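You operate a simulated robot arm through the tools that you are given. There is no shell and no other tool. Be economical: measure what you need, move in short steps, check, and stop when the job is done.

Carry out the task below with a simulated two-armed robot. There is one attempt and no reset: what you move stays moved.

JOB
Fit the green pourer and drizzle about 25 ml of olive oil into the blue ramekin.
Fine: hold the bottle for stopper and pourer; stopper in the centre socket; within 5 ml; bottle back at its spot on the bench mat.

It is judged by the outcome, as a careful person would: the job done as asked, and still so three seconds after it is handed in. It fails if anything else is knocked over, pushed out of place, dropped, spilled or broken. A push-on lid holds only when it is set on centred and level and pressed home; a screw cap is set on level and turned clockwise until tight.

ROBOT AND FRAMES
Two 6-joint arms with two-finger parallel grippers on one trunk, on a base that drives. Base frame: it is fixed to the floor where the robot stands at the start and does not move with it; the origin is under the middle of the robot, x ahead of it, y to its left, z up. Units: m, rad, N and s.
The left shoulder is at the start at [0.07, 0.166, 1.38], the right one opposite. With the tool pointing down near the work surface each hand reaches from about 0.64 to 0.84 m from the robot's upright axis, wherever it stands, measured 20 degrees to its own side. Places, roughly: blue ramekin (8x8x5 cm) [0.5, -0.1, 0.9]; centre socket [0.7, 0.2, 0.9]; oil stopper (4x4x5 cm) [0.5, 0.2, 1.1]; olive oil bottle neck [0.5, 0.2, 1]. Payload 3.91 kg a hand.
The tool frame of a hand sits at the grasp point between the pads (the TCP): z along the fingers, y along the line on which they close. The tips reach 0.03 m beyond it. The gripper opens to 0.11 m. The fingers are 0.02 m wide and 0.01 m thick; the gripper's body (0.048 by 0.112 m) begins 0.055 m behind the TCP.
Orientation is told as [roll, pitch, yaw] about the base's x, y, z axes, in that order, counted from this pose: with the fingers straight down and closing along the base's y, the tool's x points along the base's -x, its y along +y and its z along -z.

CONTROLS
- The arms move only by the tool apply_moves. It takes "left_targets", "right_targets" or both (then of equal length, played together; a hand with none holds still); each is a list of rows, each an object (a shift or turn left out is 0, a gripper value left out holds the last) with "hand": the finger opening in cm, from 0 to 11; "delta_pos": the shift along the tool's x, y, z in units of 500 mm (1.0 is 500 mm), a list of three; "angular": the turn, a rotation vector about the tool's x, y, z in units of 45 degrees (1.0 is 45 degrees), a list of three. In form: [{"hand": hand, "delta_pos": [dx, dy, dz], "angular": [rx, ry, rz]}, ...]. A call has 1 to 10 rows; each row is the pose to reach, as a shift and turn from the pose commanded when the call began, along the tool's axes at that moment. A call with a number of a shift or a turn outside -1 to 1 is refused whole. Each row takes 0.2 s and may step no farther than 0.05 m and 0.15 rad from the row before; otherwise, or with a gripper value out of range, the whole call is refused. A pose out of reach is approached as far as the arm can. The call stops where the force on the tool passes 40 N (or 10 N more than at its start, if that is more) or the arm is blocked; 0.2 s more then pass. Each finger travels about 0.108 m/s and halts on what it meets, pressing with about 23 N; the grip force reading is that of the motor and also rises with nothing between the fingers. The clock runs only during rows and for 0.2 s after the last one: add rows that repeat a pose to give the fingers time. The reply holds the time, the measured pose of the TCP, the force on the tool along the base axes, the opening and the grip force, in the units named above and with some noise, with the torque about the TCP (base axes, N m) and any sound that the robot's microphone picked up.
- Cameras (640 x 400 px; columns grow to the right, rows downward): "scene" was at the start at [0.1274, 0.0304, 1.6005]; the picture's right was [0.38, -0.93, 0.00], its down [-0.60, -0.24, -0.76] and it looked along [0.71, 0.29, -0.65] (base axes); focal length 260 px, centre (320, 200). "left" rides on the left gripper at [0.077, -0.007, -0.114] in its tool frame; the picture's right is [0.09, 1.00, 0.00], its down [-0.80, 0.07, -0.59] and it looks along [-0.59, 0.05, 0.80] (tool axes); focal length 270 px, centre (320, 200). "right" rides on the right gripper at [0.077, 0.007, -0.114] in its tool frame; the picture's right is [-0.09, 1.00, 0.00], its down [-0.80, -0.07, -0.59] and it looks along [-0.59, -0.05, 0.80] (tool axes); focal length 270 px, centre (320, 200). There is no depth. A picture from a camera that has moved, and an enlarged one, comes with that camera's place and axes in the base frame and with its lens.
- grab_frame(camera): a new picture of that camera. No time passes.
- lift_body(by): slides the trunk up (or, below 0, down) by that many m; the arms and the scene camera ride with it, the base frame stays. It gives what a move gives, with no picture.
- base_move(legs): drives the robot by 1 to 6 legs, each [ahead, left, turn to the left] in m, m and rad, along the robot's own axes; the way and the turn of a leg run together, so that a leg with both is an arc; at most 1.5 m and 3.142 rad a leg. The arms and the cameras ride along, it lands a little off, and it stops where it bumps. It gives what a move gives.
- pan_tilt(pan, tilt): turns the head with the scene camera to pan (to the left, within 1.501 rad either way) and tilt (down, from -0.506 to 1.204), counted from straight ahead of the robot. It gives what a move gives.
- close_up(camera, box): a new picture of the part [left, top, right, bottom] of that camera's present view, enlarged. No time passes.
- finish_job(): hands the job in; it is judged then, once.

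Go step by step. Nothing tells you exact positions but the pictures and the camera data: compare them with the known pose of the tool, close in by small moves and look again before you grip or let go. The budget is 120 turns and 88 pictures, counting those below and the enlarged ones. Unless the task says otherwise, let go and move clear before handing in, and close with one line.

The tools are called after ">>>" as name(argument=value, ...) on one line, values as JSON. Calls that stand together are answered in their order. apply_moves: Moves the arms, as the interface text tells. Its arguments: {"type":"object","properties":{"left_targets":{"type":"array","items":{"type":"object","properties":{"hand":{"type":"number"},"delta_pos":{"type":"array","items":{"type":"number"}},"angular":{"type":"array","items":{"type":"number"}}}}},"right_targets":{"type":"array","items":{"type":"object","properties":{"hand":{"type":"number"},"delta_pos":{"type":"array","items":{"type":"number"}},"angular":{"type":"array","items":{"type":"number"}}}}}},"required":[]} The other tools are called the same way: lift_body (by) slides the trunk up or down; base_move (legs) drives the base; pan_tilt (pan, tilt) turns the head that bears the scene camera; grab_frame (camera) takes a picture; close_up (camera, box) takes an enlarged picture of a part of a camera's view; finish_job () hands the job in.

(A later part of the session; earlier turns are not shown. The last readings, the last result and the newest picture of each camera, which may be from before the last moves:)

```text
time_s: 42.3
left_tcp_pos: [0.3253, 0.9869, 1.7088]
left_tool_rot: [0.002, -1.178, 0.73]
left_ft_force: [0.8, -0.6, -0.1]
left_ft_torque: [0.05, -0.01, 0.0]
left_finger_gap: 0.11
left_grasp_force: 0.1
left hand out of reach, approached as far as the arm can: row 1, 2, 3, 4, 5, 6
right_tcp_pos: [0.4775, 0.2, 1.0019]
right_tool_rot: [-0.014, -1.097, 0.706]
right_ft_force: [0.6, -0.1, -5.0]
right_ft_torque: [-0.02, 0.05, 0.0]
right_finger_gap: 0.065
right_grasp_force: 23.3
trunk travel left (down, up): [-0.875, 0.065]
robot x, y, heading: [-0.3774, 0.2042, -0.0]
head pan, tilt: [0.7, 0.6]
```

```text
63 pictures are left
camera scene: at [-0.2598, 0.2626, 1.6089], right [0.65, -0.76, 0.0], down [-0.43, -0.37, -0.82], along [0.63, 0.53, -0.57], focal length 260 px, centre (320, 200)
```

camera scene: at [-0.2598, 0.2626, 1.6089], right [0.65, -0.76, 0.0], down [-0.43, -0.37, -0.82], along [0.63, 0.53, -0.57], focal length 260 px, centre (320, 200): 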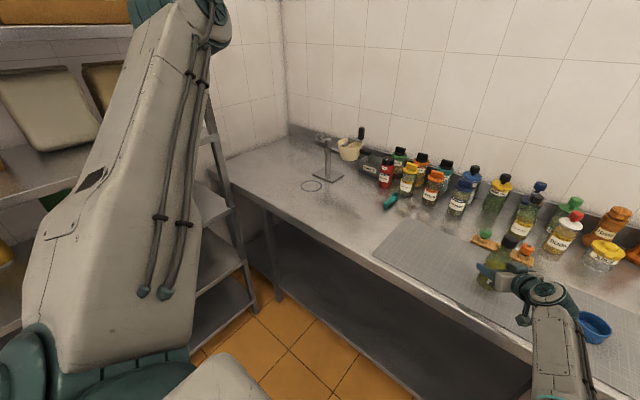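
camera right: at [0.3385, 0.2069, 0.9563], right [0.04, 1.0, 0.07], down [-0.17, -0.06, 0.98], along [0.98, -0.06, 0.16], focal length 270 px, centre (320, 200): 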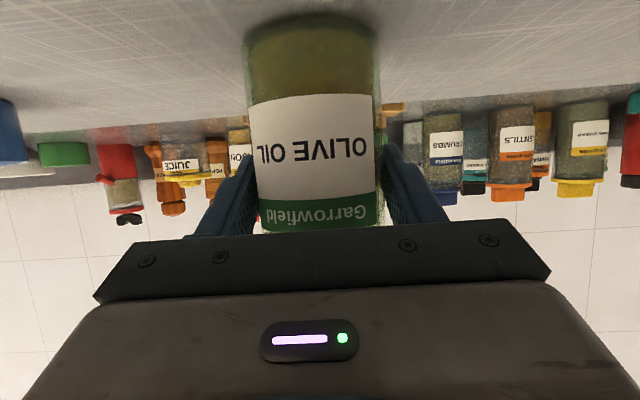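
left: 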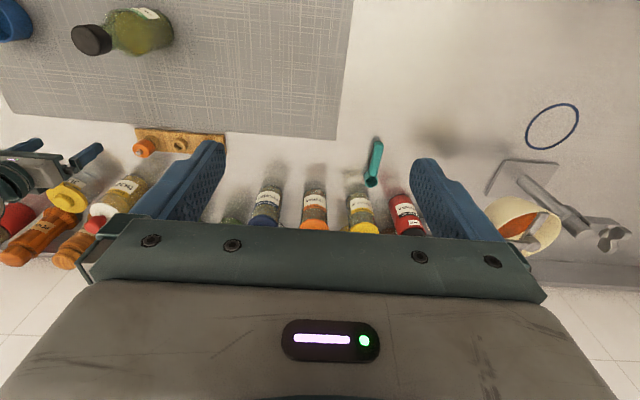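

>>> apply_moves(left_targets=[{"delta_pos": [0, 0, 0], "angular": [0, -0.165, 0]}, {"delta_pos": [0, 0, 0], "angular": [0, -0.33, 0]}, {"delta_pos": [0, 0, 0], "angular": [0, -0.495, 0]}, {"delta_pos": [0.026, 0, -0.062], "angular": [0, -0.66, 0]}, {"delta_pos": [0.051, 0, -0.123], "angular": [0, -0.825, 0]}, {"delta_pos": [0.077, 0, -0.185], "angular": [0, -0.99, 0]}])

>>> apply_moves(left_targets=[{"delta_pos": [-0.019, 0, -0.046], "angular": [0, -0.14, 0]}, {"delta_pos": [-0.038, 0, -0.093], "angular": [0, -0.28, 0]}, {"delta_pos": [-0.057, 0, -0.139], "angular": [0, -0.42, 0]}, {"delta_pos": [-0.076, 0, -0.185], "angular": [0, -0.56, 0]}, {"delta_pos": [-0.095, 0, -0.232], "angular": [0, -0.7, 0]}, {"delta_pos": [-0.114, 0, -0.278], "angular": [0, -0.7, 0]}])

>>> grab_frame(camera="scene")

```text
time_s: 43.7
left_tcp_pos: [0.2527, 0.918, 1.712]
left_tool_rot: [-3.139, -1.187, -2.411]
left_ft_force: [0.0, 0.6, 0.4]
left_ft_torque: [-0.02, 0.0, 0.01]
left_finger_gap: 0.1097
left_grasp_force: 0.1
right_tcp_pos: [0.4747, 0.1997, 1.0038]
right_tool_rot: [-0.014, -1.096, 0.705]
right_ft_force: [0.5, -0.2, -4.6]
right_ft_torque: [0.01, 0.0, -0.01]
right_finger_gap: 0.0649
right_grasp_force: 23.1
trunk travel left (down, up): [-0.875, 0.065]
robot x, y, heading: [-0.3767, 0.2072, 0.005]
head pan, tilt: [0.7, 0.6]
```

```text
time_s: 45.1
left_tcp_pos: [0.1391, 0.8181, 1.7144]
left_tool_rot: [-3.14, -0.638, -2.407]
left_ft_force: [-0.1, 0.0, 0.7]
left_ft_torque: [0.01, 0.03, -0.01]
left_finger_gap: 0.1098
left_grasp_force: 0.1
right_tcp_pos: [0.475, 0.1997, 1.0044]
right_tool_rot: [-0.012, -1.1, 0.706]
right_ft_force: [-0.8, 0.6, -4.5]
right_ft_torque: [-0.03, 0.04, 0.03]
right_finger_gap: 0.065
right_grasp_force: 23.0
trunk travel left (down, up): [-0.875, 0.065]
robot x, y, heading: [-0.3769, 0.2044, 0.004]
head pan, tilt: [0.7, 0.6]
```

```text
62 pictures are left
camera scene: at [-0.2626, 0.261, 1.6093], right [0.65, -0.76, 0.0], down [-0.43, -0.37, -0.82], along [0.63, 0.53, -0.57], focal length 260 px, centre (320, 200)
```

scene: 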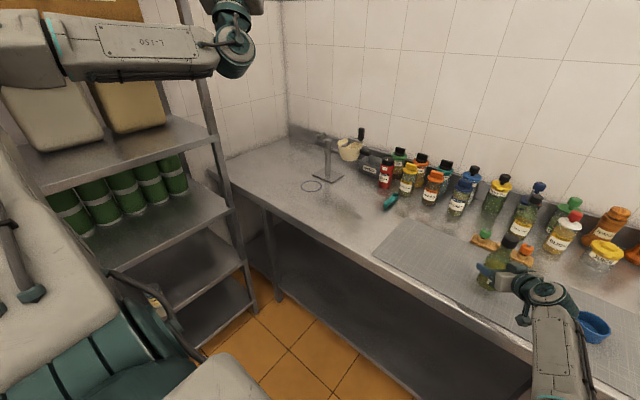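

The left arm appears to be shoulder-flipped compared with the right one, with J1 at its stop. I unflip it by raising the hand near the shoulder axis, rotating around behind, and bringing it over the top.

>>> apply_moves(left_targets=[{"delta_pos": [-0.087, 0, 0.005]}, {"delta_pos": [-0.173, 0, 0.01]}, {"delta_pos": [-0.26, 0, 0.015]}, {"delta_pos": [-0.347, 0, 0.02]}, {"delta_pos": [-0.433, 0, 0.024]}, {"delta_pos": [-0.52, 0, 0.029]}, {"delta_pos": [-0.607, 0, 0.034]}, {"delta_pos": [-0.693, 0, 0.039]}, {"delta_pos": [-0.78, 0, 0.044]}])

>>> grab_frame(camera="left")

```text
time_s: 47.1
left_tcp_pos: [-0.0934, 0.6695, 1.9278]
left_tool_rot: [3.142, -0.635, -2.409]
left_ft_force: [-1.0, 1.3, 0.8]
left_ft_torque: [0.0, -0.03, -0.02]
left_finger_gap: 0.11
left_grasp_force: 0.2
left hand out of reach, approached as far as the arm can: row 7, 8, 9
right_tcp_pos: [0.4743, 0.2001, 1.0052]
right_tool_rot: [-0.014, -1.098, 0.707]
right_ft_force: [-0.2, 0.7, -3.3]
right_ft_torque: [-0.04, 0.02, 0.03]
right_finger_gap: 0.0652
right_grasp_force: 23.9
trunk travel left (down, up): [-0.875, 0.065]
robot x, y, heading: [-0.3807, 0.2054, 0.005]
head pan, tilt: [0.7, 0.6]
```

```text
61 pictures are left
camera left: at [-0.0927, 0.6618, 1.7919], right [-0.61, 0.79, -0.05], down [-0.79, -0.61, 0.0], along [-0.03, 0.04, 1.0], focal length 270 px, centre (320, 200)
```

left: 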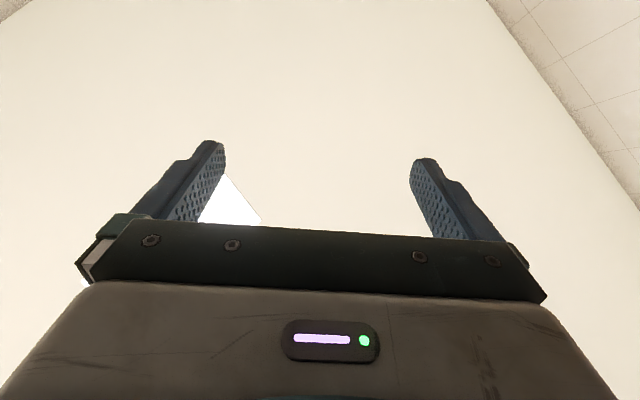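

>>> apply_moves(left_targets=[{"delta_pos": [-0.0209, 0.0923, -0.0155], "angular": [-0.0985, 0, 0.1329]}, {"delta_pos": [-0.0512, 0.1804, -0.038], "angular": [-0.197, 0, 0.2658]}, {"delta_pos": [-0.0906, 0.263, -0.0671], "angular": [-0.2955, 0, 0.3987]}, {"delta_pos": [-0.1381, 0.3384, -0.1023], "angular": [-0.394, 0, 0.5316]}, {"delta_pos": [-0.193, 0.4056, -0.143], "angular": [-0.4925, 0, 0.6645]}, {"delta_pos": [-0.2547, 0.4632, -0.1887], "angular": [-0.591, 0, 0.7974]}])

```text
time_s: 48.5
left_tcp_pos: [-0.3666, 0.7327, 1.9289]
left_tool_rot: [-3.14, -0.638, -1.629]
left_ft_force: [0.4, -0.1, 0.0]
left_ft_torque: [-0.05, -0.01, 0.02]
left_finger_gap: 0.11
left_grasp_force: 0.0
right_tcp_pos: [0.4731, 0.1987, 1.0062]
right_tool_rot: [-0.012, -1.099, 0.707]
right_ft_force: [-0.6, -0.7, -4.1]
right_ft_torque: [-0.02, 0.02, -0.02]
right_finger_gap: 0.0651
right_grasp_force: 23.6
trunk travel left (down, up): [-0.875, 0.065]
robot x, y, heading: [-0.3813, 0.2048, 0.002]
head pan, tilt: [0.7, 0.6]
```

The outward rotation works freely with no reach limit. I continue around behind.

>>> apply_moves(left_targets=[{"delta_pos": [-0.0209, 0.0923, -0.0155], "angular": [-0.0985, 0, 0.1329]}, {"delta_pos": [-0.0512, 0.1804, -0.038], "angular": [-0.197, 0, 0.2658]}, {"delta_pos": [-0.0906, 0.263, -0.0671], "angular": [-0.2955, 0, 0.3987]}, {"delta_pos": [-0.1381, 0.3384, -0.1023], "angular": [-0.394, 0, 0.5316]}, {"delta_pos": [-0.193, 0.4056, -0.143], "angular": [-0.4925, 0, 0.6645]}, {"delta_pos": [-0.2547, 0.4632, -0.1887], "angular": [-0.591, 0, 0.7974]}])

>>> apply_moves(left_targets=[{"delta_pos": [-0.0209, 0.0923, -0.0155], "angular": [-0.0985, 0, 0.1329]}, {"delta_pos": [-0.0512, 0.1804, -0.038], "angular": [-0.197, 0, 0.2658]}, {"delta_pos": [-0.0906, 0.263, -0.0671], "angular": [-0.2955, 0, 0.3987]}, {"delta_pos": [-0.1381, 0.3384, -0.1023], "angular": [-0.394, 0, 0.5316]}, {"delta_pos": [-0.193, 0.4056, -0.143], "angular": [-0.4925, 0, 0.6645]}, {"delta_pos": [-0.2547, 0.4632, -0.1887], "angular": [-0.591, 0, 0.7974]}])

```text
time_s: 49.9
left_tcp_pos: [-0.5824, 0.6663, 1.8832]
left_tool_rot: [-3.138, -0.634, -0.849]
left_ft_force: [0.7, 0.1, -0.2]
left_ft_torque: [-0.01, -0.05, 0.0]
left_finger_gap: 0.1098
left_grasp_force: 0.0
left hand out of reach, approached as far as the arm can: row 3, 4, 5, 6
right_tcp_pos: [0.4758, 0.1989, 1.0036]
right_tool_rot: [-0.012, -1.098, 0.707]
right_ft_force: [-0.7, 0.7, -4.0]
right_ft_torque: [-0.01, -0.03, -0.02]
right_finger_gap: 0.0651
right_grasp_force: 23.4
trunk travel left (down, up): [-0.875, 0.065]
robot x, y, heading: [-0.3787, 0.2064, -0.001]
head pan, tilt: [0.7, 0.6]
```

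```text
time_s: 51.3
left_tcp_pos: [-0.6045, 0.5522, 1.8138]
left_tool_rot: [-3.14, -0.637, -0.069]
left_ft_force: [0.6, -0.2, -1.0]
left_ft_torque: [-0.03, -0.01, -0.02]
left_finger_gap: 0.1098
left_grasp_force: 0.1
left hand out of reach, approached as far as the arm can: row 1, 2, 3, 4, 5, 6
right_tcp_pos: [0.4754, 0.1993, 1.0028]
right_tool_rot: [-0.01, -1.095, 0.704]
right_ft_force: [-0.2, -0.5, -4.3]
right_ft_torque: [-0.02, 0.01, 0.04]
right_finger_gap: 0.065
right_grasp_force: 22.8
trunk travel left (down, up): [-0.875, 0.065]
robot x, y, heading: [-0.3787, 0.2071, -0.001]
head pan, tilt: [0.7, 0.6]
```

>>> pan_tilt(pan=1.5, tilt=-0.1)

>>> grab_frame(camera="scene")

```text
time_s: 52.5
left_tcp_pos: [-0.6065, 0.5522, 1.8141]
left_tool_rot: [-3.141, -0.637, -0.072]
left_ft_force: [0.2, 0.1, -0.4]
left_ft_torque: [0.02, 0.01, -0.02]
left_finger_gap: 0.1099
left_grasp_force: 0.1
right_tcp_pos: [0.4754, 0.2002, 1.0051]
right_tool_rot: [-0.013, -1.097, 0.706]
right_ft_force: [0.2, 0.1, -4.7]
right_ft_torque: [-0.04, -0.02, -0.01]
right_finger_gap: 0.0648
right_grasp_force: 22.9
trunk travel left (down, up): [-0.875, 0.065]
robot x, y, heading: [-0.3769, 0.2058, -0.001]
head pan, tilt: [1.499, -0.099]
```

```text
60 pictures are left
camera scene: at [-0.3229, 0.2905, 1.6732], right [1.0, -0.07, 0.0], down [0.01, 0.1, -1.0], along [0.07, 0.99, 0.1], focal length 260 px, centre (320, 200)
```

scene: 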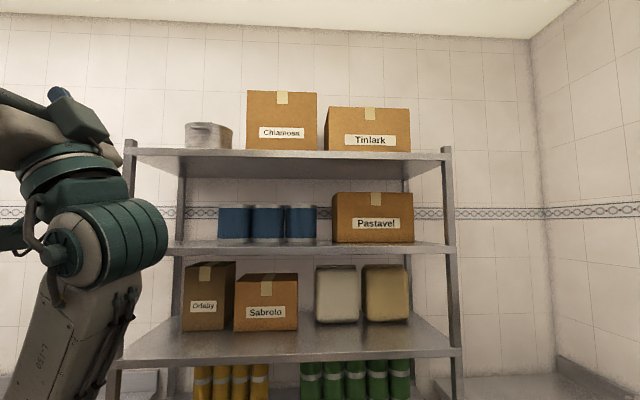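

>>> apply_moves(left_targets=[{"delta_pos": [-0.0875, 0.01, -0.007], "angular": [0.007, -0.124, 0.005]}, {"delta_pos": [-0.175, 0.019, -0.014], "angular": [0.014, -0.248, 0.01]}, {"delta_pos": [-0.2625, 0.029, -0.021], "angular": [0.021, -0.372, 0.016]}, {"delta_pos": [-0.35, 0.039, -0.028], "angular": [0.029, -0.496, 0.021]}, {"delta_pos": [-0.4375, 0.048, -0.036], "angular": [0.036, -0.62, 0.026]}, {"delta_pos": [-0.525, 0.058, -0.043], "angular": [0.043, -0.744, 0.032]}, {"delta_pos": [-0.6125, 0.067, -0.05], "angular": [0.05, -0.868, 0.037]}, {"delta_pos": [-0.7, 0.077, -0.057], "angular": [0.057, -0.99, 0.042]}])

>>> grab_frame(camera="scene")

```text
time_s: 54.3
left_tcp_pos: [-0.3014, 0.5807, 1.9514]
left_tool_rot: [3.094, 0.142, -0.057]
left_ft_force: [0.8, 0.3, 0.2]
left_ft_torque: [-0.02, -0.01, 0.01]
left_finger_gap: 0.1103
left_grasp_force: 0.1
left hand out of reach, approached as far as the arm can: row 1, 2, 3, 4, 5, 6, 7, 8
right_tcp_pos: [0.4758, 0.2006, 1.0032]
right_tool_rot: [-0.009, -1.096, 0.703]
right_ft_force: [-0.3, 0.1, -4.1]
right_ft_torque: [-0.02, 0.03, 0.0]
right_finger_gap: 0.0651
right_grasp_force: 23.1
trunk travel left (down, up): [-0.875, 0.065]
robot x, y, heading: [-0.3767, 0.2047, 0.0]
head pan, tilt: [1.499, -0.099]
```

```text
59 pictures are left
camera scene: at [-0.3209, 0.2903, 1.6731], right [1.0, -0.07, 0.0], down [0.0, 0.1, -1.0], along [0.07, 0.99, 0.1], focal length 260 px, centre (320, 200)
```

scene: 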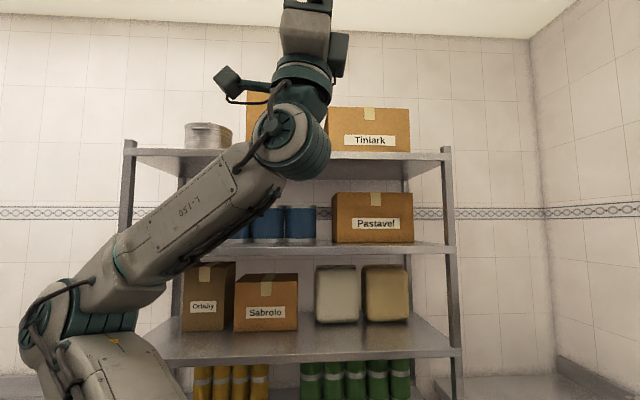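

>>> apply_moves(left_targets=[{"delta_pos": [-0.091, 0.019, -0.013], "angular": [0.007, -0.124, 0.005]}, {"delta_pos": [-0.182, 0.038, -0.027], "angular": [0.014, -0.248, 0.01]}, {"delta_pos": [-0.274, 0.056, -0.04], "angular": [0.021, -0.372, 0.016]}, {"delta_pos": [-0.365, 0.075, -0.054], "angular": [0.029, -0.496, 0.021]}, {"delta_pos": [-0.456, 0.094, -0.067], "angular": [0.036, -0.62, 0.026]}, {"delta_pos": [-0.548, 0.113, -0.08], "angular": [0.043, -0.744, 0.032]}, {"delta_pos": [-0.64, 0.131, -0.094], "angular": [0.05, -0.868, 0.037]}, {"delta_pos": [-0.73, 0.15, -0.107], "angular": [0.057, -0.99, 0.042]}])

>>> grab_frame(camera="scene")

```text
time_s: 56.1
left_tcp_pos: [0.02, 0.5667, 1.8082]
left_tool_rot: [3.025, 0.919, -0.093]
left_ft_force: [1.2, -0.7, -0.3]
left_ft_torque: [0.0, 0.0, 0.01]
left_finger_gap: 0.1098
left_grasp_force: 0.1
left hand out of reach, approached as far as the arm can: row 1, 2, 3, 4, 5, 6, 7, 8
right_tcp_pos: [0.4766, 0.1998, 1.0006]
right_tool_rot: [-0.009, -1.096, 0.703]
right_ft_force: [0.2, 0.0, -4.0]
right_ft_torque: [-0.02, 0.01, 0.01]
right_finger_gap: 0.065
right_grasp_force: 22.7
trunk travel left (down, up): [-0.875, 0.065]
robot x, y, heading: [-0.378, 0.2049, 0.002]
head pan, tilt: [1.499, -0.099]
```

```text
58 pictures are left
camera scene: at [-0.3203, 0.2906, 1.6731], right [1.0, -0.07, 0.0], down [0.0, 0.1, -1.0], along [0.07, 0.99, 0.1], focal length 260 px, centre (320, 200)
```

scene: 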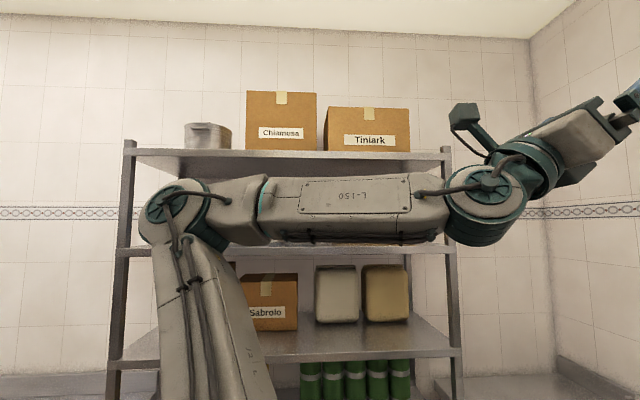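

>>> apply_moves(left_targets=[{"delta_pos": [-0.092, 0.015, 0.009], "angular": [0.006, -0.11, 0.005]}, {"delta_pos": [-0.183, 0.031, 0.017], "angular": [0.012, -0.22, 0.009]}, {"delta_pos": [-0.275, 0.046, 0.026], "angular": [0.019, -0.33, 0.014]}, {"delta_pos": [-0.367, 0.061, 0.035], "angular": [0.025, -0.44, 0.019]}, {"delta_pos": [-0.458, 0.077, 0.043], "angular": [0.031, -0.55, 0.023]}, {"delta_pos": [-0.55, 0.092, 0.052], "angular": [0.037, -0.66, 0.028]}, {"delta_pos": [-0.642, 0.107, 0.061], "angular": [0.043, -0.77, 0.033]}, {"delta_pos": [-0.733, 0.123, 0.069], "angular": [0.05, -0.88, 0.037]}, {"delta_pos": [-0.825, 0.138, 0.078], "angular": [0.055, -0.985, 0.042]}])

>>> pan_tilt(pan=1.0, tilt=0.35)

>>> grab_frame(camera="scene")

```text
time_s: 58.1
left_tcp_pos: [0.2429, 0.5794, 1.488]
left_tool_rot: [0.373, 1.431, -2.723]
left_ft_force: [0.3, 0.2, -0.5]
left_ft_torque: [-0.03, -0.03, -0.01]
left_finger_gap: 0.1103
left_grasp_force: 0.1
left hand out of reach, approached as far as the arm can: row 1, 2, 3, 4, 5, 6, 7, 8, 9
right_tcp_pos: [0.4789, 0.2001, 1.003]
right_tool_rot: [-0.009, -1.095, 0.703]
right_ft_force: [0.6, 0.0, -4.5]
right_ft_torque: [-0.01, 0.01, -0.01]
right_finger_gap: 0.0649
right_grasp_force: 22.8
trunk travel left (down, up): [-0.875, 0.065]
robot x, y, heading: [-0.3793, 0.2036, -0.001]
head pan, tilt: [1.499, -0.099]
```

```text
time_s: 59.0
left_tcp_pos: [0.2367, 0.5792, 1.4892]
left_tool_rot: [0.384, 1.435, -2.715]
left_ft_force: [1.1, 0.0, 0.3]
left_ft_torque: [0.02, 0.02, 0.01]
left_finger_gap: 0.1101
left_grasp_force: 0.1
right_tcp_pos: [0.4747, 0.1994, 1.0037]
right_tool_rot: [-0.013, -1.099, 0.707]
right_ft_force: [0.0, -0.4, -4.7]
right_ft_torque: [0.0, 0.0, 0.01]
right_finger_gap: 0.0646
right_grasp_force: 22.7
trunk travel left (down, up): [-0.875, 0.065]
robot x, y, heading: [-0.3788, 0.2054, 0.006]
head pan, tilt: [1.0, 0.351]
```

```text
57 pictures are left
camera scene: at [-0.2796, 0.282, 1.6321], right [0.84, -0.54, 0.0], down [-0.18, -0.29, -0.94], along [0.5, 0.79, -0.34], focal length 260 px, centre (320, 200)
```

scene: 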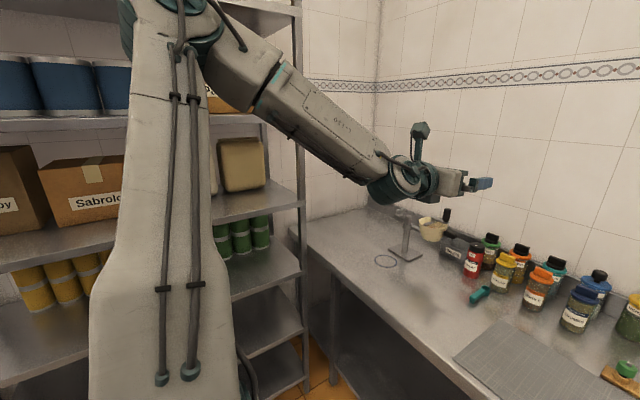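

>>> apply_moves(left_targets=[{"delta_pos": [-0.033, 0.043, 0.043], "angular": [0.009, -0.165, 0.007]}, {"delta_pos": [-0.067, 0.087, 0.085], "angular": [0.019, -0.33, 0.014]}, {"delta_pos": [-0.1, 0.13, 0.128], "angular": [0.028, -0.495, 0.021]}, {"delta_pos": [-0.133, 0.173, 0.171], "angular": [0.037, -0.66, 0.028]}, {"delta_pos": [-0.167, 0.217, 0.213], "angular": [0.046, -0.825, 0.035]}, {"delta_pos": [-0.2, 0.26, 0.256], "angular": [0.055, -0.985, 0.042]}])

```text
time_s: 60.4
left_tcp_pos: [0.2274, 0.6165, 1.3596]
left_tool_rot: [0.003, 0.67, -3.071]
left_ft_force: [1.0, 0.2, 0.3]
left_ft_torque: [0.01, -0.01, -0.01]
left_finger_gap: 0.1102
left_grasp_force: 0.0
left hand out of reach, approached as far as the arm can: row 1, 2, 3, 4, 5, 6
right_tcp_pos: [0.4761, 0.2, 1.0038]
right_tool_rot: [-0.011, -1.095, 0.706]
right_ft_force: [-0.5, -0.1, -4.0]
right_ft_torque: [-0.01, -0.01, -0.03]
right_finger_gap: 0.0648
right_grasp_force: 22.5
trunk travel left (down, up): [-0.875, 0.065]
robot x, y, heading: [-0.3779, 0.2076, 0.004]
head pan, tilt: [1.0, 0.351]
```

Left-arm reach depends on the hand's orientation. New plan: the left hand holds the bottle, pointing sideways (-Y), while the fully capable right arm handles the stopper and pourer from above. First I set the bottle back on its spot and test the left hand's sideways pose.

>>> apply_moves(left_targets=[{"delta_pos": [-0.027, 0.006, 0.033], "angular": [-0.138, 0.0622, 0.0668]}, {"delta_pos": [-0.054, 0.011, 0.067], "angular": [-0.276, 0.1244, 0.1336]}, {"delta_pos": [-0.081, 0.017, 0.1], "angular": [-0.414, 0.1866, 0.2004]}, {"delta_pos": [-0.107, 0.023, 0.134], "angular": [-0.552, 0.2488, 0.2672]}, {"delta_pos": [-0.134, 0.029, 0.167], "angular": [-0.69, 0.311, 0.334]}, {"delta_pos": [-0.161, 0.034, 0.2], "angular": [-0.828, 0.3732, 0.4008]}, {"delta_pos": [-0.188, 0.04, 0.234], "angular": [-0.966, 0.4354, 0.4676]}])

>>> apply_moves(left_targets=[{"angular": [-0.138, 0.0622, 0.0668]}, {"angular": [-0.276, 0.1244, 0.1336]}, {"angular": [-0.414, 0.1866, 0.2004]}, {"angular": [-0.552, 0.2488, 0.2672]}, {"angular": [-0.69, 0.311, 0.334]}, {"angular": [-0.828, 0.3732, 0.4008]}, {"angular": [-0.966, 0.4354, 0.4676]}])

>>> grab_frame(camera="scene")

```text
time_s: 62.0
left_tcp_pos: [0.2305, 0.5891, 1.2041]
left_tool_rot: [0.44, 1.08, 2.781]
left_ft_force: [-0.3, -0.5, -0.1]
left_ft_torque: [-0.02, -0.01, -0.03]
left_finger_gap: 0.1102
left_grasp_force: 0.1
left hand out of reach, approached as far as the arm can: row 4, 5
right_tcp_pos: [0.4769, 0.1999, 1.0018]
right_tool_rot: [-0.009, -1.096, 0.702]
right_ft_force: [0.1, 0.3, -4.1]
right_ft_torque: [0.0, -0.01, 0.0]
right_finger_gap: 0.0648
right_grasp_force: 22.7
trunk travel left (down, up): [-0.875, 0.065]
robot x, y, heading: [-0.3776, 0.205, 0.005]
head pan, tilt: [1.0, 0.351]
```

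```text
time_s: 63.6
left_tcp_pos: [0.2183, 0.5862, 1.2169]
left_tool_rot: [1.787, 1.571, -2.925]
left_ft_force: [-0.1, 0.5, 0.6]
left_ft_torque: [0.03, 0.01, -0.02]
left_finger_gap: 0.1101
left_grasp_force: 0.1
left hand out of reach, approached as far as the arm can: row 7
right_tcp_pos: [0.4766, 0.1986, 1.0033]
right_tool_rot: [-0.011, -1.098, 0.705]
right_ft_force: [-0.3, 0.5, -4.0]
right_ft_torque: [-0.02, -0.01, 0.01]
right_finger_gap: 0.065
right_grasp_force: 23.2
trunk travel left (down, up): [-0.875, 0.065]
robot x, y, heading: [-0.3786, 0.2029, 0.004]
head pan, tilt: [1.0, 0.351]
```

```text
56 pictures are left
camera scene: at [-0.2788, 0.2817, 1.632], right [0.84, -0.54, 0.0], down [-0.19, -0.29, -0.94], along [0.51, 0.79, -0.34], focal length 260 px, centre (320, 200)
```

scene: 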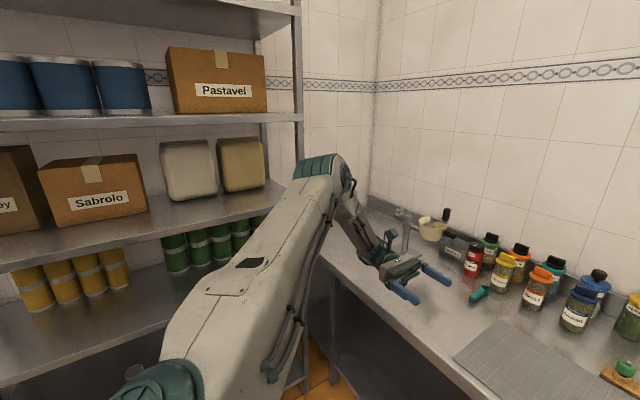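

>>> apply_moves(left_targets=[{"delta_pos": [-0.08, 0, 0.04]}, {"delta_pos": [-0.16, 0, 0.08]}, {"delta_pos": [-0.24, 0, 0.12]}, {"delta_pos": [-0.32, 0, 0.16]}, {"delta_pos": [-0.4, 0, 0.2]}, {"delta_pos": [-0.48, 0, 0.24]}])

```text
time_s: 65.0
left_tcp_pos: [0.155, 0.4808, 1.1649]
left_tool_rot: [0.966, 1.572, 2.535]
left_ft_force: [-0.2, 0.6, 0.8]
left_ft_torque: [0.02, 0.02, 0.01]
left_finger_gap: 0.1099
left_grasp_force: 0.0
left hand out of reach, approached as far as the arm can: row 1, 2, 3, 4, 5, 6
right_tcp_pos: [0.4754, 0.2, 1.0043]
right_tool_rot: [-0.011, -1.097, 0.705]
right_ft_force: [-0.4, 0.6, -4.6]
right_ft_torque: [-0.03, 0.02, -0.02]
right_finger_gap: 0.065
right_grasp_force: 22.5
trunk travel left (down, up): [-0.875, 0.065]
robot x, y, heading: [-0.3771, 0.2012, 0.001]
head pan, tilt: [1.0, 0.351]
```

Analysis shows the left shoulder joint J2 is at its limit in this branch, while leaning the arm back did reach the good branch. So I lean the left arm up and back again, then sweep it clockwise round to the front.

>>> apply_moves(left_targets=[{"delta_pos": [0.084, 0.02, -0.033], "angular": [0, 0.11, 0]}, {"delta_pos": [0.169, 0.04, -0.067], "angular": [0, 0.22, 0]}, {"delta_pos": [0.253, 0.06, -0.1], "angular": [0, 0.33, 0]}, {"delta_pos": [0.338, 0.08, -0.133], "angular": [0, 0.44, 0]}, {"delta_pos": [0.422, 0.1, -0.167], "angular": [0, 0.55, 0]}, {"delta_pos": [0.507, 0.12, -0.2], "angular": [0, 0.66, 0]}, {"delta_pos": [0.591, 0.14, -0.233], "angular": [0, 0.77, 0]}, {"delta_pos": [0.676, 0.16, -0.267], "angular": [0, 0.88, 0]}, {"delta_pos": [0.76, 0.18, -0.3], "angular": [0, 0.99, 0]}])

>>> apply_moves(left_targets=[{"delta_pos": [0.05, 0.06, 0.04], "angular": [0, 0.125, 0]}, {"delta_pos": [0.1, 0.12, 0.08], "angular": [0, 0.25, 0]}, {"delta_pos": [0.15, 0.18, 0.12], "angular": [0, 0.375, 0]}, {"delta_pos": [0.2, 0.24, 0.16], "angular": [0, 0.5, 0]}, {"delta_pos": [0.25, 0.3, 0.2], "angular": [0, 0.625, 0]}, {"delta_pos": [0.3, 0.36, 0.24], "angular": [0, 0.75, 0]}, {"delta_pos": [0.3, 0.44, 0.24], "angular": [0, 0.875, 0]}, {"delta_pos": [0.3, 0.52, 0.24], "angular": [0, 1.0, 0]}])

```text
time_s: 67.0
left_tcp_pos: [0.056, 0.6292, 1.5446]
left_tool_rot: [3.141, 0.789, -1.573]
left_ft_force: [0.5, 0.0, -1.4]
left_ft_torque: [0.0, 0.0, -0.02]
left_finger_gap: 0.11
left_grasp_force: 0.1
right_tcp_pos: [0.4739, 0.2017, 1.0038]
right_tool_rot: [-0.014, -1.095, 0.708]
right_ft_force: [-0.1, 0.7, -3.5]
right_ft_torque: [0.01, 0.01, -0.03]
right_finger_gap: 0.065
right_grasp_force: 22.9
trunk travel left (down, up): [-0.875, 0.065]
robot x, y, heading: [-0.3785, 0.2042, 0.003]
head pan, tilt: [1.0, 0.351]
```

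```text
time_s: 68.8
left_tcp_pos: [-0.1481, 0.5551, 1.7623]
left_tool_rot: [-3.138, 0.04, -1.57]
left_ft_force: [-0.2, -0.1, 0.6]
left_ft_torque: [-0.05, 0.04, 0.01]
left_finger_gap: 0.1099
left_grasp_force: 0.0
left hand out of reach, approached as far as the arm can: row 1, 2, 3, 4, 5, 6, 7, 8
right_tcp_pos: [0.4732, 0.195, 1.0071]
right_tool_rot: [-0.012, -1.101, 0.704]
right_ft_force: [-0.5, -1.4, -3.9]
right_ft_torque: [-0.01, 0.02, 0.01]
right_finger_gap: 0.0646
right_grasp_force: 22.8
trunk travel left (down, up): [-0.875, 0.065]
robot x, y, heading: [-0.3759, 0.2013, 0.002]
head pan, tilt: [1.0, 0.351]
```

>>> apply_moves(left_targets=[{"delta_pos": [0.022, 0.06, 0.08]}, {"delta_pos": [0.044, 0.12, 0.16]}, {"delta_pos": [0.066, 0.2, 0.2]}, {"delta_pos": [0.088, 0.28, 0.23]}, {"delta_pos": [0.11, 0.36, 0.26]}, {"delta_pos": [0.132, 0.45, 0.28]}, {"delta_pos": [0.154, 0.54, 0.3]}, {"delta_pos": [0.176, 0.63, 0.32]}, {"delta_pos": [0.2, 0.72, 0.34]}, {"delta_pos": [0.22, 0.81, 0.34]}])

>>> pan_tilt(pan=1.5, tilt=-0.05)

>>> grab_frame(camera="scene")

```text
refused: row 1 steps farther than a row can; nothing moved
```

```text
time_s: 69.7
left_tcp_pos: [-0.1419, 0.5623, 1.7602]
left_tool_rot: [3.14, 0.035, -1.57]
left_ft_force: [0.5, -0.3, -1.1]
left_ft_torque: [0.0, -0.02, 0.03]
left_finger_gap: 0.1101
left_grasp_force: 0.1
right_tcp_pos: [0.4758, 0.2013, 1.0027]
right_tool_rot: [-0.013, -1.097, 0.706]
right_ft_force: [0.7, -0.9, -5.0]
right_ft_torque: [-0.04, 0.03, 0.0]
right_finger_gap: 0.0647
right_grasp_force: 23.5
trunk travel left (down, up): [-0.875, 0.065]
robot x, y, heading: [-0.3742, 0.201, 0.007]
head pan, tilt: [1.499, -0.051]
```

```text
55 pictures are left
camera scene: at [-0.3213, 0.2936, 1.6687], right [1.0, -0.07, 0.0], down [0.0, 0.05, -1.0], along [0.07, 1.0, 0.05], focal length 260 px, centre (320, 200)
```

scene: 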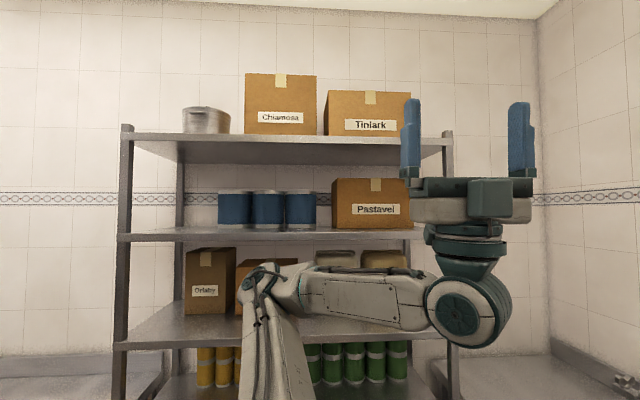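

>>> apply_moves(left_targets=[{"delta_pos": [0.02, 0.06, 0.07]}, {"delta_pos": [0.04, 0.12, 0.14]}, {"delta_pos": [0.06, 0.19, 0.19]}, {"delta_pos": [0.08, 0.27, 0.22]}, {"delta_pos": [0.1, 0.35, 0.25]}, {"delta_pos": [0.12, 0.43, 0.27]}, {"delta_pos": [0.14, 0.52, 0.29]}, {"delta_pos": [0.16, 0.61, 0.31]}, {"delta_pos": [0.18, 0.7, 0.32]}, {"delta_pos": [0.2, 0.79, 0.33]}])

>>> grab_frame(camera="scene")

```text
time_s: 71.9
left_tcp_pos: [-0.5369, 0.665, 1.9656]
left_tool_rot: [-3.133, 0.028, -1.571]
left_ft_force: [-0.7, 0.6, -0.1]
left_ft_torque: [0.01, 0.03, 0.02]
left_finger_gap: 0.11
left_grasp_force: 0.1
left hand out of reach, approached as far as the arm can: row 6, 7, 8, 9, 10
right_tcp_pos: [0.4756, 0.1988, 1.0056]
right_tool_rot: [-0.014, -1.1, 0.709]
right_ft_force: [0.8, -0.5, -3.4]
right_ft_torque: [-0.01, 0.02, 0.0]
right_finger_gap: 0.0648
right_grasp_force: 22.2
trunk travel left (down, up): [-0.875, 0.065]
robot x, y, heading: [-0.3798, 0.2064, 0.002]
head pan, tilt: [1.499, -0.051]
```

```text
54 pictures are left
camera scene: at [-0.3266, 0.2916, 1.6692], right [1.0, -0.07, 0.0], down [0.01, 0.05, -1.0], along [0.07, 1.0, 0.05], focal length 260 px, centre (320, 200)
```

scene: 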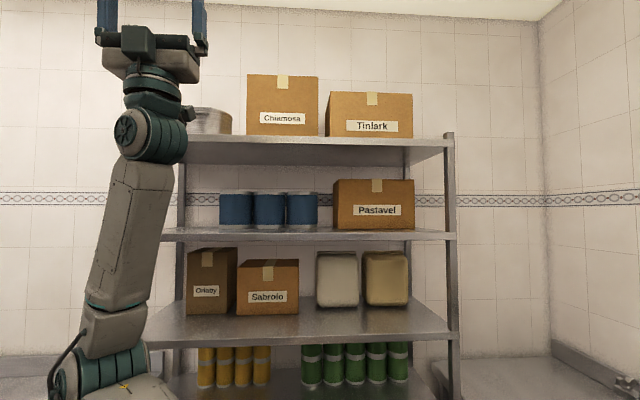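

The elbow is now back and low, which is the good branch. I sweep the whole arm clockwise via the left side to the front.

>>> apply_moves(left_targets=[{"delta_pos": [0.0544, -0.0806, 0], "angular": [0, 0, -0.1655]}, {"delta_pos": [0.0978, -0.1676, 0], "angular": [0, 0, -0.331]}, {"delta_pos": [0.1296, -0.2594, 0], "angular": [0, 0, -0.4965]}, {"delta_pos": [0.1494, -0.3548, 0], "angular": [0, 0, -0.662]}, {"delta_pos": [0.1564, -0.4516, 0], "angular": [0, 0, -0.8275]}, {"delta_pos": [0.151, -0.5488, 0], "angular": [0, 0, -0.993]}])

>>> grab_frame(camera="scene")

```text
time_s: 73.3
left_tcp_pos: [-0.2536, 0.7373, 1.9621]
left_tool_rot: [3.136, 0.006, -2.35]
left_ft_force: [0.6, -0.3, 0.8]
left_ft_torque: [0.02, -0.01, -0.03]
left_finger_gap: 0.1098
left_grasp_force: 0.0
right_tcp_pos: [0.4752, 0.1985, 1.0028]
right_tool_rot: [-0.01, -1.096, 0.702]
right_ft_force: [-0.7, -0.3, -3.4]
right_ft_torque: [0.0, 0.01, 0.0]
right_finger_gap: 0.0647
right_grasp_force: 23.3
trunk travel left (down, up): [-0.875, 0.065]
robot x, y, heading: [-0.3803, 0.2055, -0.0]
head pan, tilt: [1.499, -0.051]
```

```text
53 pictures are left
camera scene: at [-0.3209, 0.2908, 1.6689], right [1.0, -0.07, 0.0], down [0.0, 0.05, -1.0], along [0.07, 1.0, 0.05], focal length 260 px, centre (320, 200)
```

scene: 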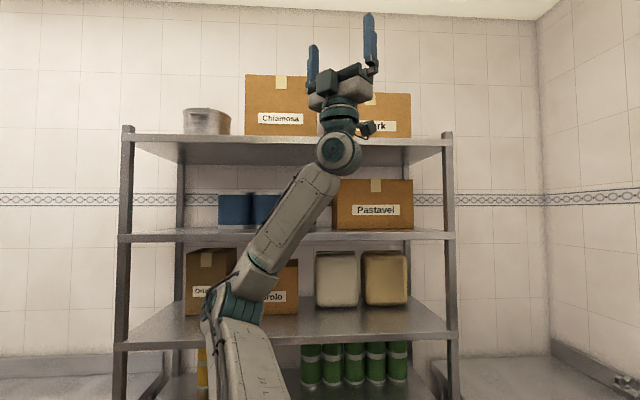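

>>> apply_moves(left_targets=[{"delta_pos": [0.0544, -0.0806, 0], "angular": [0, 0, -0.1655]}, {"delta_pos": [0.0978, -0.1676, 0], "angular": [0, 0, -0.331]}, {"delta_pos": [0.1296, -0.2594, 0], "angular": [0, 0, -0.4965]}, {"delta_pos": [0.1494, -0.3548, 0], "angular": [0, 0, -0.662]}, {"delta_pos": [0.1564, -0.4516, 0], "angular": [0, 0, -0.8275]}, {"delta_pos": [0.151, -0.5488, 0], "angular": [0, 0, -0.993]}])

>>> grab_frame(camera="scene")

```text
time_s: 74.7
left_tcp_pos: [-0.022, 0.6283, 1.9399]
left_tool_rot: [3.134, -0.002, -3.133]
left_ft_force: [0.3, -0.4, 0.4]
left_ft_torque: [-0.02, 0.0, 0.03]
left_finger_gap: 0.1101
left_grasp_force: 0.0
left hand out of reach, approached as far as the arm can: row 6
right_tcp_pos: [0.4761, 0.1996, 1.0016]
right_tool_rot: [-0.009, -1.096, 0.706]
right_ft_force: [-0.2, 1.0, -4.7]
right_ft_torque: [-0.03, 0.01, -0.01]
right_finger_gap: 0.0647
right_grasp_force: 23.4
trunk travel left (down, up): [-0.875, 0.065]
robot x, y, heading: [-0.3786, 0.2068, 0.005]
head pan, tilt: [1.499, -0.051]
```

```text
52 pictures are left
camera scene: at [-0.3208, 0.2923, 1.6689], right [1.0, -0.07, 0.0], down [0.0, 0.05, -1.0], along [0.07, 1.0, 0.05], focal length 260 px, centre (320, 200)
```

scene: 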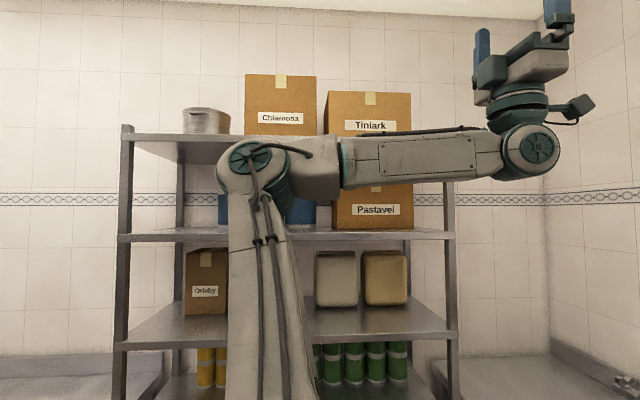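

The arm slipped back over the top because it was too folded. I pull it back again, stretch it out on the lean side, and sweep with a larger radius.

>>> apply_moves(left_targets=[{"delta_pos": [-0.094, 0.01, 0.004], "angular": [0, 0, 0.099]}, {"delta_pos": [-0.188, 0.02, 0.008], "angular": [0, 0, 0.198]}, {"delta_pos": [-0.282, 0.03, 0.012], "angular": [0, 0, 0.297]}, {"delta_pos": [-0.376, 0.04, 0.016], "angular": [0, 0, 0.396]}, {"delta_pos": [-0.47, 0.05, 0.02], "angular": [0, 0, 0.495]}, {"delta_pos": [-0.564, 0.06, 0.024], "angular": [0, 0, 0.594]}, {"delta_pos": [-0.658, 0.07, 0.028], "angular": [0, 0, 0.693]}, {"delta_pos": [-0.752, 0.08, 0.032], "angular": [0, 0, 0.792]}, {"delta_pos": [-0.846, 0.09, 0.036], "angular": [0, 0, 0.891]}, {"delta_pos": [-0.94, 0.1, 0.04], "angular": [0, 0, 0.99]}])

>>> apply_moves(left_targets=[{"delta_pos": [-0.01, 0.06, -0.07], "angular": [0, 0, 0.12]}, {"delta_pos": [-0.02, 0.12, -0.14], "angular": [0, 0, 0.24]}, {"delta_pos": [-0.03, 0.18, -0.21], "angular": [0, 0, 0.36]}, {"delta_pos": [-0.04, 0.24, -0.28], "angular": [0, 0, 0.48]}, {"delta_pos": [-0.05, 0.3, -0.35], "angular": [0, 0, 0.6]}, {"delta_pos": [-0.05, 0.36, -0.42], "angular": [0, 0, 0.7]}])

>>> grab_frame(camera="scene")

```text
time_s: 76.9
left_tcp_pos: [-0.4997, 0.6756, 1.9678]
left_tool_rot: [3.135, 0.015, -2.351]
left_ft_force: [-1.3, -0.9, 1.4]
left_ft_torque: [-0.02, 0.0, 0.03]
left_finger_gap: 0.1099
left_grasp_force: 0.1
left hand out of reach, approached as far as the arm can: row 10
right_tcp_pos: [0.4738, 0.199, 1.0064]
right_tool_rot: [-0.014, -1.099, 0.707]
right_ft_force: [-0.1, -0.4, -3.5]
right_ft_torque: [-0.03, 0.03, 0.02]
right_finger_gap: 0.0647
right_grasp_force: 23.1
trunk travel left (down, up): [-0.875, 0.065]
robot x, y, heading: [-0.3794, 0.2045, 0.004]
head pan, tilt: [1.499, -0.051]
```

```text
time_s: 78.3
left_tcp_pos: [-0.6425, 0.7873, 1.7575]
left_tool_rot: [3.138, 0.009, -1.8]
left_ft_force: [-0.7, -0.8, -0.3]
left_ft_torque: [-0.04, 0.01, 0.0]
left_finger_gap: 0.1099
left_grasp_force: 0.0
left hand out of reach, approached as far as the arm can: row 1, 2, 3
right_tcp_pos: [0.4745, 0.2, 1.0059]
right_tool_rot: [-0.013, -1.096, 0.706]
right_ft_force: [0.5, 0.7, -4.8]
right_ft_torque: [0.0, 0.04, -0.02]
right_finger_gap: 0.0645
right_grasp_force: 23.2
trunk travel left (down, up): [-0.875, 0.065]
robot x, y, heading: [-0.3804, 0.2037, 0.003]
head pan, tilt: [1.499, -0.051]
```

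```text
51 pictures are left
camera scene: at [-0.3243, 0.2913, 1.6692], right [1.0, -0.07, 0.0], down [0.0, 0.05, -1.0], along [0.07, 1.0, 0.05], focal length 260 px, centre (320, 200)
```

scene: 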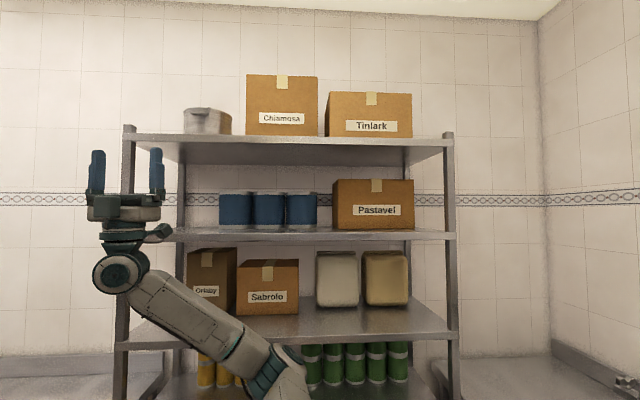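

>>> apply_moves(left_targets=[{"delta_pos": [0.0724, -0.0631, 0], "angular": [0, 0, -0.1146]}, {"delta_pos": [0.139, -0.1324, 0], "angular": [0, 0, -0.2292]}, {"delta_pos": [0.199, -0.2076, 0], "angular": [0, 0, -0.3438]}, {"delta_pos": [0.252, -0.2877, 0], "angular": [0, 0, -0.4584]}, {"delta_pos": [0.298, -0.3723, 0], "angular": [0, 0, -0.573]}, {"delta_pos": [0.3356, -0.4607, 0], "angular": [0, 0, -0.6876]}, {"delta_pos": [0.3653, -0.5519, 0], "angular": [0, 0, -0.8022]}, {"delta_pos": [0.387, -0.6458, 0], "angular": [0, 0, -0.9168]}])

>>> grab_frame(camera="scene")

```text
time_s: 80.1
left_tcp_pos: [-0.4005, 0.717, 1.9107]
left_tool_rot: [3.14, 0.006, -2.462]
left_ft_force: [0.4, -0.7, -0.2]
left_ft_torque: [0.01, 0.09, -0.01]
left_finger_gap: 0.1101
left_grasp_force: 0.1
left hand out of reach, approached as far as the arm can: row 1, 2, 3, 4, 5, 6, 7, 8
right_tcp_pos: [0.4736, 0.201, 1.007]
right_tool_rot: [-0.021, -1.097, 0.712]
right_ft_force: [0.2, 0.6, -3.8]
right_ft_torque: [-0.03, 0.0, 0.02]
right_finger_gap: 0.0651
right_grasp_force: 22.7
trunk travel left (down, up): [-0.875, 0.065]
robot x, y, heading: [-0.3807, 0.2056, 0.006]
head pan, tilt: [1.499, -0.051]
```

```text
50 pictures are left
camera scene: at [-0.3274, 0.2951, 1.669], right [1.0, -0.07, 0.0], down [0.01, 0.05, -1.0], along [0.07, 1.0, 0.05], focal length 260 px, centre (320, 200)
```

scene: 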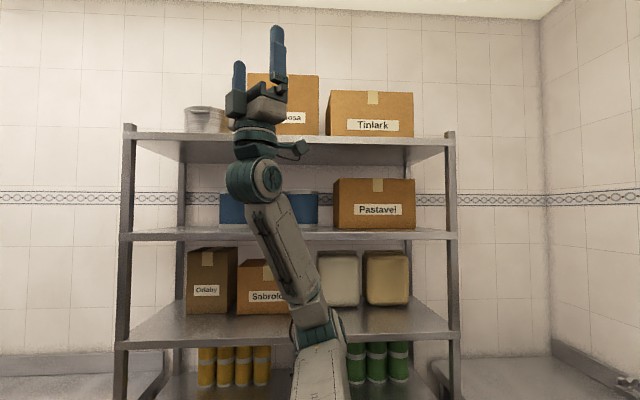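

J1 is limited in that direction, so I go the other way around. First I return the arm to the front lean-forward pose.

>>> apply_moves(left_targets=[{"delta_pos": [0.066, -0.061, 0], "angular": [0, 0, -0.087]}, {"delta_pos": [0.132, -0.122, 0], "angular": [0, 0, -0.173]}, {"delta_pos": [0.199, -0.184, 0], "angular": [0, 0, -0.26]}, {"delta_pos": [0.265, -0.245, 0], "angular": [0, 0, -0.346]}, {"delta_pos": [0.331, -0.306, 0], "angular": [0, 0, -0.433]}, {"delta_pos": [0.397, -0.368, 0], "angular": [0, 0, -0.52]}, {"delta_pos": [0.463, -0.429, 0], "angular": [0, 0, -0.606]}, {"delta_pos": [0.53, -0.49, 0], "angular": [0, 0, -0.693]}, {"delta_pos": [0.596, -0.552, 0], "angular": [0, 0, -0.78]}, {"delta_pos": [0.662, -0.613, 0], "angular": [0, 0, -0.866]}])

>>> grab_frame(camera="scene")

```text
time_s: 82.3
left_tcp_pos: [0.0369, 0.6725, 1.8908]
left_tool_rot: [3.134, -0.005, -3.131]
left_ft_force: [0.7, 0.4, -0.3]
left_ft_torque: [-0.01, 0.0, 0.02]
left_finger_gap: 0.1099
left_grasp_force: 0.0
left hand out of reach, approached as far as the arm can: row 1, 2, 3, 10
right_tcp_pos: [0.4773, 0.1998, 1.0031]
right_tool_rot: [-0.01, -1.095, 0.705]
right_ft_force: [0.4, 0.1, -4.4]
right_ft_torque: [0.0, 0.06, -0.01]
right_finger_gap: 0.0649
right_grasp_force: 23.2
trunk travel left (down, up): [-0.875, 0.065]
robot x, y, heading: [-0.379, 0.1976, 0.004]
head pan, tilt: [1.499, -0.051]
```

```text
49 pictures are left
camera scene: at [-0.321, 0.2914, 1.6689], right [1.0, -0.07, 0.0], down [0.0, 0.05, -1.0], along [0.07, 1.0, 0.05], focal length 260 px, centre (320, 200)
```

scene: 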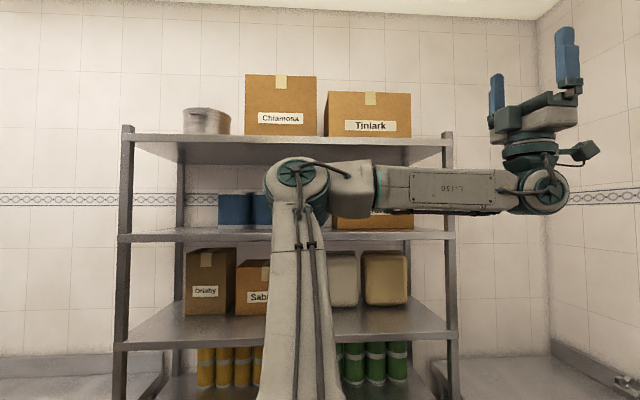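

>>> apply_moves(left_targets=[{"delta_pos": [-0.0078, 0.0776, -0.0448], "angular": [0, 0.0828, 0.1434]}, {"delta_pos": [-0.0274, 0.1532, -0.0884], "angular": [0, 0.1656, 0.2868]}, {"delta_pos": [-0.0578, 0.2262, -0.1306], "angular": [0, 0.2484, 0.4302]}, {"delta_pos": [-0.0992, 0.2952, -0.1704], "angular": [0, 0.3312, 0.5736]}, {"delta_pos": [-0.1502, 0.3588, -0.2072], "angular": [0, 0.414, 0.717]}, {"delta_pos": [-0.2106, 0.4162, -0.2402], "angular": [0, 0.4968, 0.8604]}])

>>> apply_moves(left_targets=[{"delta_pos": [-0.0078, 0.0776, -0.0448], "angular": [0, 0.0828, 0.1434]}, {"delta_pos": [-0.0274, 0.1532, -0.0884], "angular": [0, 0.1656, 0.2868]}, {"delta_pos": [-0.0578, 0.2262, -0.1306], "angular": [0, 0.2484, 0.4302]}, {"delta_pos": [-0.0992, 0.2952, -0.1704], "angular": [0, 0.3312, 0.5736]}, {"delta_pos": [-0.1502, 0.3588, -0.2072], "angular": [0, 0.414, 0.717]}, {"delta_pos": [-0.2106, 0.4162, -0.2402], "angular": [0, 0.4968, 0.8604]}])

>>> grab_frame(camera="scene")

```text
time_s: 83.7
left_tcp_pos: [-0.0045, 0.8123, 1.882]
left_tool_rot: [3.029, -0.345, -2.48]
left_ft_force: [-1.0, 0.8, -0.2]
left_ft_torque: [0.08, -0.03, 0.0]
left_finger_gap: 0.1102
left_grasp_force: 0.0
left hand out of reach, approached as far as the arm can: row 4, 5, 6
right_tcp_pos: [0.4731, 0.1999, 1.0056]
right_tool_rot: [-0.016, -1.099, 0.711]
right_ft_force: [-0.5, 0.8, -4.1]
right_ft_torque: [-0.02, 0.01, 0.01]
right_finger_gap: 0.0646
right_grasp_force: 22.7
trunk travel left (down, up): [-0.875, 0.065]
robot x, y, heading: [-0.3775, 0.2022, 0.001]
head pan, tilt: [1.499, -0.051]
```

```text
time_s: 85.1
left_tcp_pos: [-0.2098, 0.8121, 1.8922]
left_tool_rot: [2.637, -0.516, -1.603]
left_ft_force: [-0.6, 0.3, -0.5]
left_ft_torque: [-0.02, 0.01, 0.02]
left_finger_gap: 0.1099
left_grasp_force: 0.0
left hand out of reach, approached as far as the arm can: row 1, 2, 3, 4, 5, 6
right_tcp_pos: [0.4723, 0.198, 1.007]
right_tool_rot: [-0.017, -1.103, 0.709]
right_ft_force: [-1.0, 0.4, -4.3]
right_ft_torque: [-0.03, 0.02, -0.04]
right_finger_gap: 0.0648
right_grasp_force: 22.5
trunk travel left (down, up): [-0.875, 0.065]
robot x, y, heading: [-0.3789, 0.2029, 0.002]
head pan, tilt: [1.499, -0.051]
```

```text
48 pictures are left
camera scene: at [-0.3287, 0.2912, 1.6693], right [1.0, -0.07, 0.0], down [0.01, 0.05, -1.0], along [0.07, 1.0, 0.05], focal length 260 px, centre (320, 200)
```

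scene: 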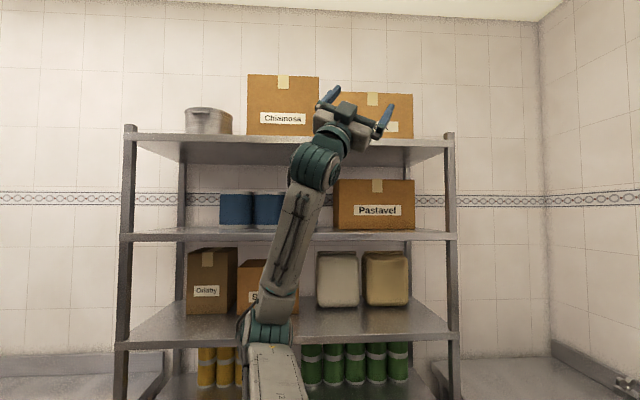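

The solver again took the other route. J1 and J2 now look right for going clockwise, provided I rotate rigidly about the tilted shoulder axis. I extend outward a bit, then rotate.

>>> apply_moves(left_targets=[{"delta_pos": [0.073, 0.008, -0.045]}, {"delta_pos": [0.145, 0.015, -0.089]}, {"delta_pos": [0.218, 0.023, -0.134]}, {"delta_pos": [0.291, 0.03, -0.179]}, {"delta_pos": [0.363, 0.038, -0.223]}, {"delta_pos": [0.436, 0.045, -0.268]}])

>>> apply_moves(left_targets=[{"delta_pos": [-0.008, -0.0782, 0.045], "angular": [-0.001, -0.0823, -0.1437]}, {"delta_pos": [-0.0276, -0.1548, 0.089], "angular": [-0.002, -0.1646, -0.2874]}, {"delta_pos": [-0.0588, -0.2286, 0.1316], "angular": [-0.003, -0.2469, -0.4311]}, {"delta_pos": [-0.1004, -0.2982, 0.1716], "angular": [-0.004, -0.3292, -0.5748]}, {"delta_pos": [-0.1522, -0.3626, 0.209], "angular": [-0.005, -0.4115, -0.7185]}, {"delta_pos": [-0.2132, -0.4204, 0.2426], "angular": [-0.006, -0.4938, -0.8622]}])

>>> grab_frame(camera="scene")

```text
time_s: 86.5
left_tcp_pos: [-0.2093, 0.8177, 1.8835]
left_tool_rot: [2.623, -0.516, -1.582]
left_ft_force: [0.4, -0.5, -0.6]
left_ft_torque: [0.0, 0.0, 0.0]
left_finger_gap: 0.1101
left_grasp_force: 0.0
left hand out of reach, approached as far as the arm can: row 1, 2, 3, 4, 5, 6
right_tcp_pos: [0.4746, 0.1995, 1.0043]
right_tool_rot: [-0.014, -1.098, 0.706]
right_ft_force: [-0.1, 0.3, -4.4]
right_ft_torque: [-0.05, 0.01, 0.08]
right_finger_gap: 0.0647
right_grasp_force: 23.2
trunk travel left (down, up): [-0.875, 0.065]
robot x, y, heading: [-0.3766, 0.2038, 0.005]
head pan, tilt: [1.499, -0.051]
```

```text
time_s: 87.9
left_tcp_pos: [0.0418, 0.7175, 1.9466]
left_tool_rot: [3.004, -0.355, -2.433]
left_ft_force: [0.9, -0.3, 0.7]
left_ft_torque: [-0.06, -0.04, -0.02]
left_finger_gap: 0.11
left_grasp_force: 0.0
right_tcp_pos: [0.4783, 0.1977, 0.9999]
right_tool_rot: [-0.003, -1.096, 0.698]
right_ft_force: [0.7, -0.4, -4.3]
right_ft_torque: [-0.04, 0.02, 0.02]
right_finger_gap: 0.0647
right_grasp_force: 23.1
trunk travel left (down, up): [-0.875, 0.065]
robot x, y, heading: [-0.3788, 0.2036, 0.003]
head pan, tilt: [1.499, -0.051]
```

```text
47 pictures are left
camera scene: at [-0.3184, 0.2881, 1.669], right [1.0, -0.07, 0.0], down [0.0, 0.05, -1.0], along [0.07, 1.0, 0.05], focal length 260 px, centre (320, 200)
```

scene: 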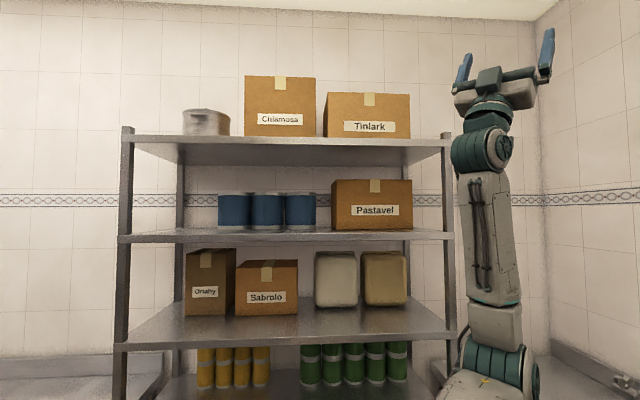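

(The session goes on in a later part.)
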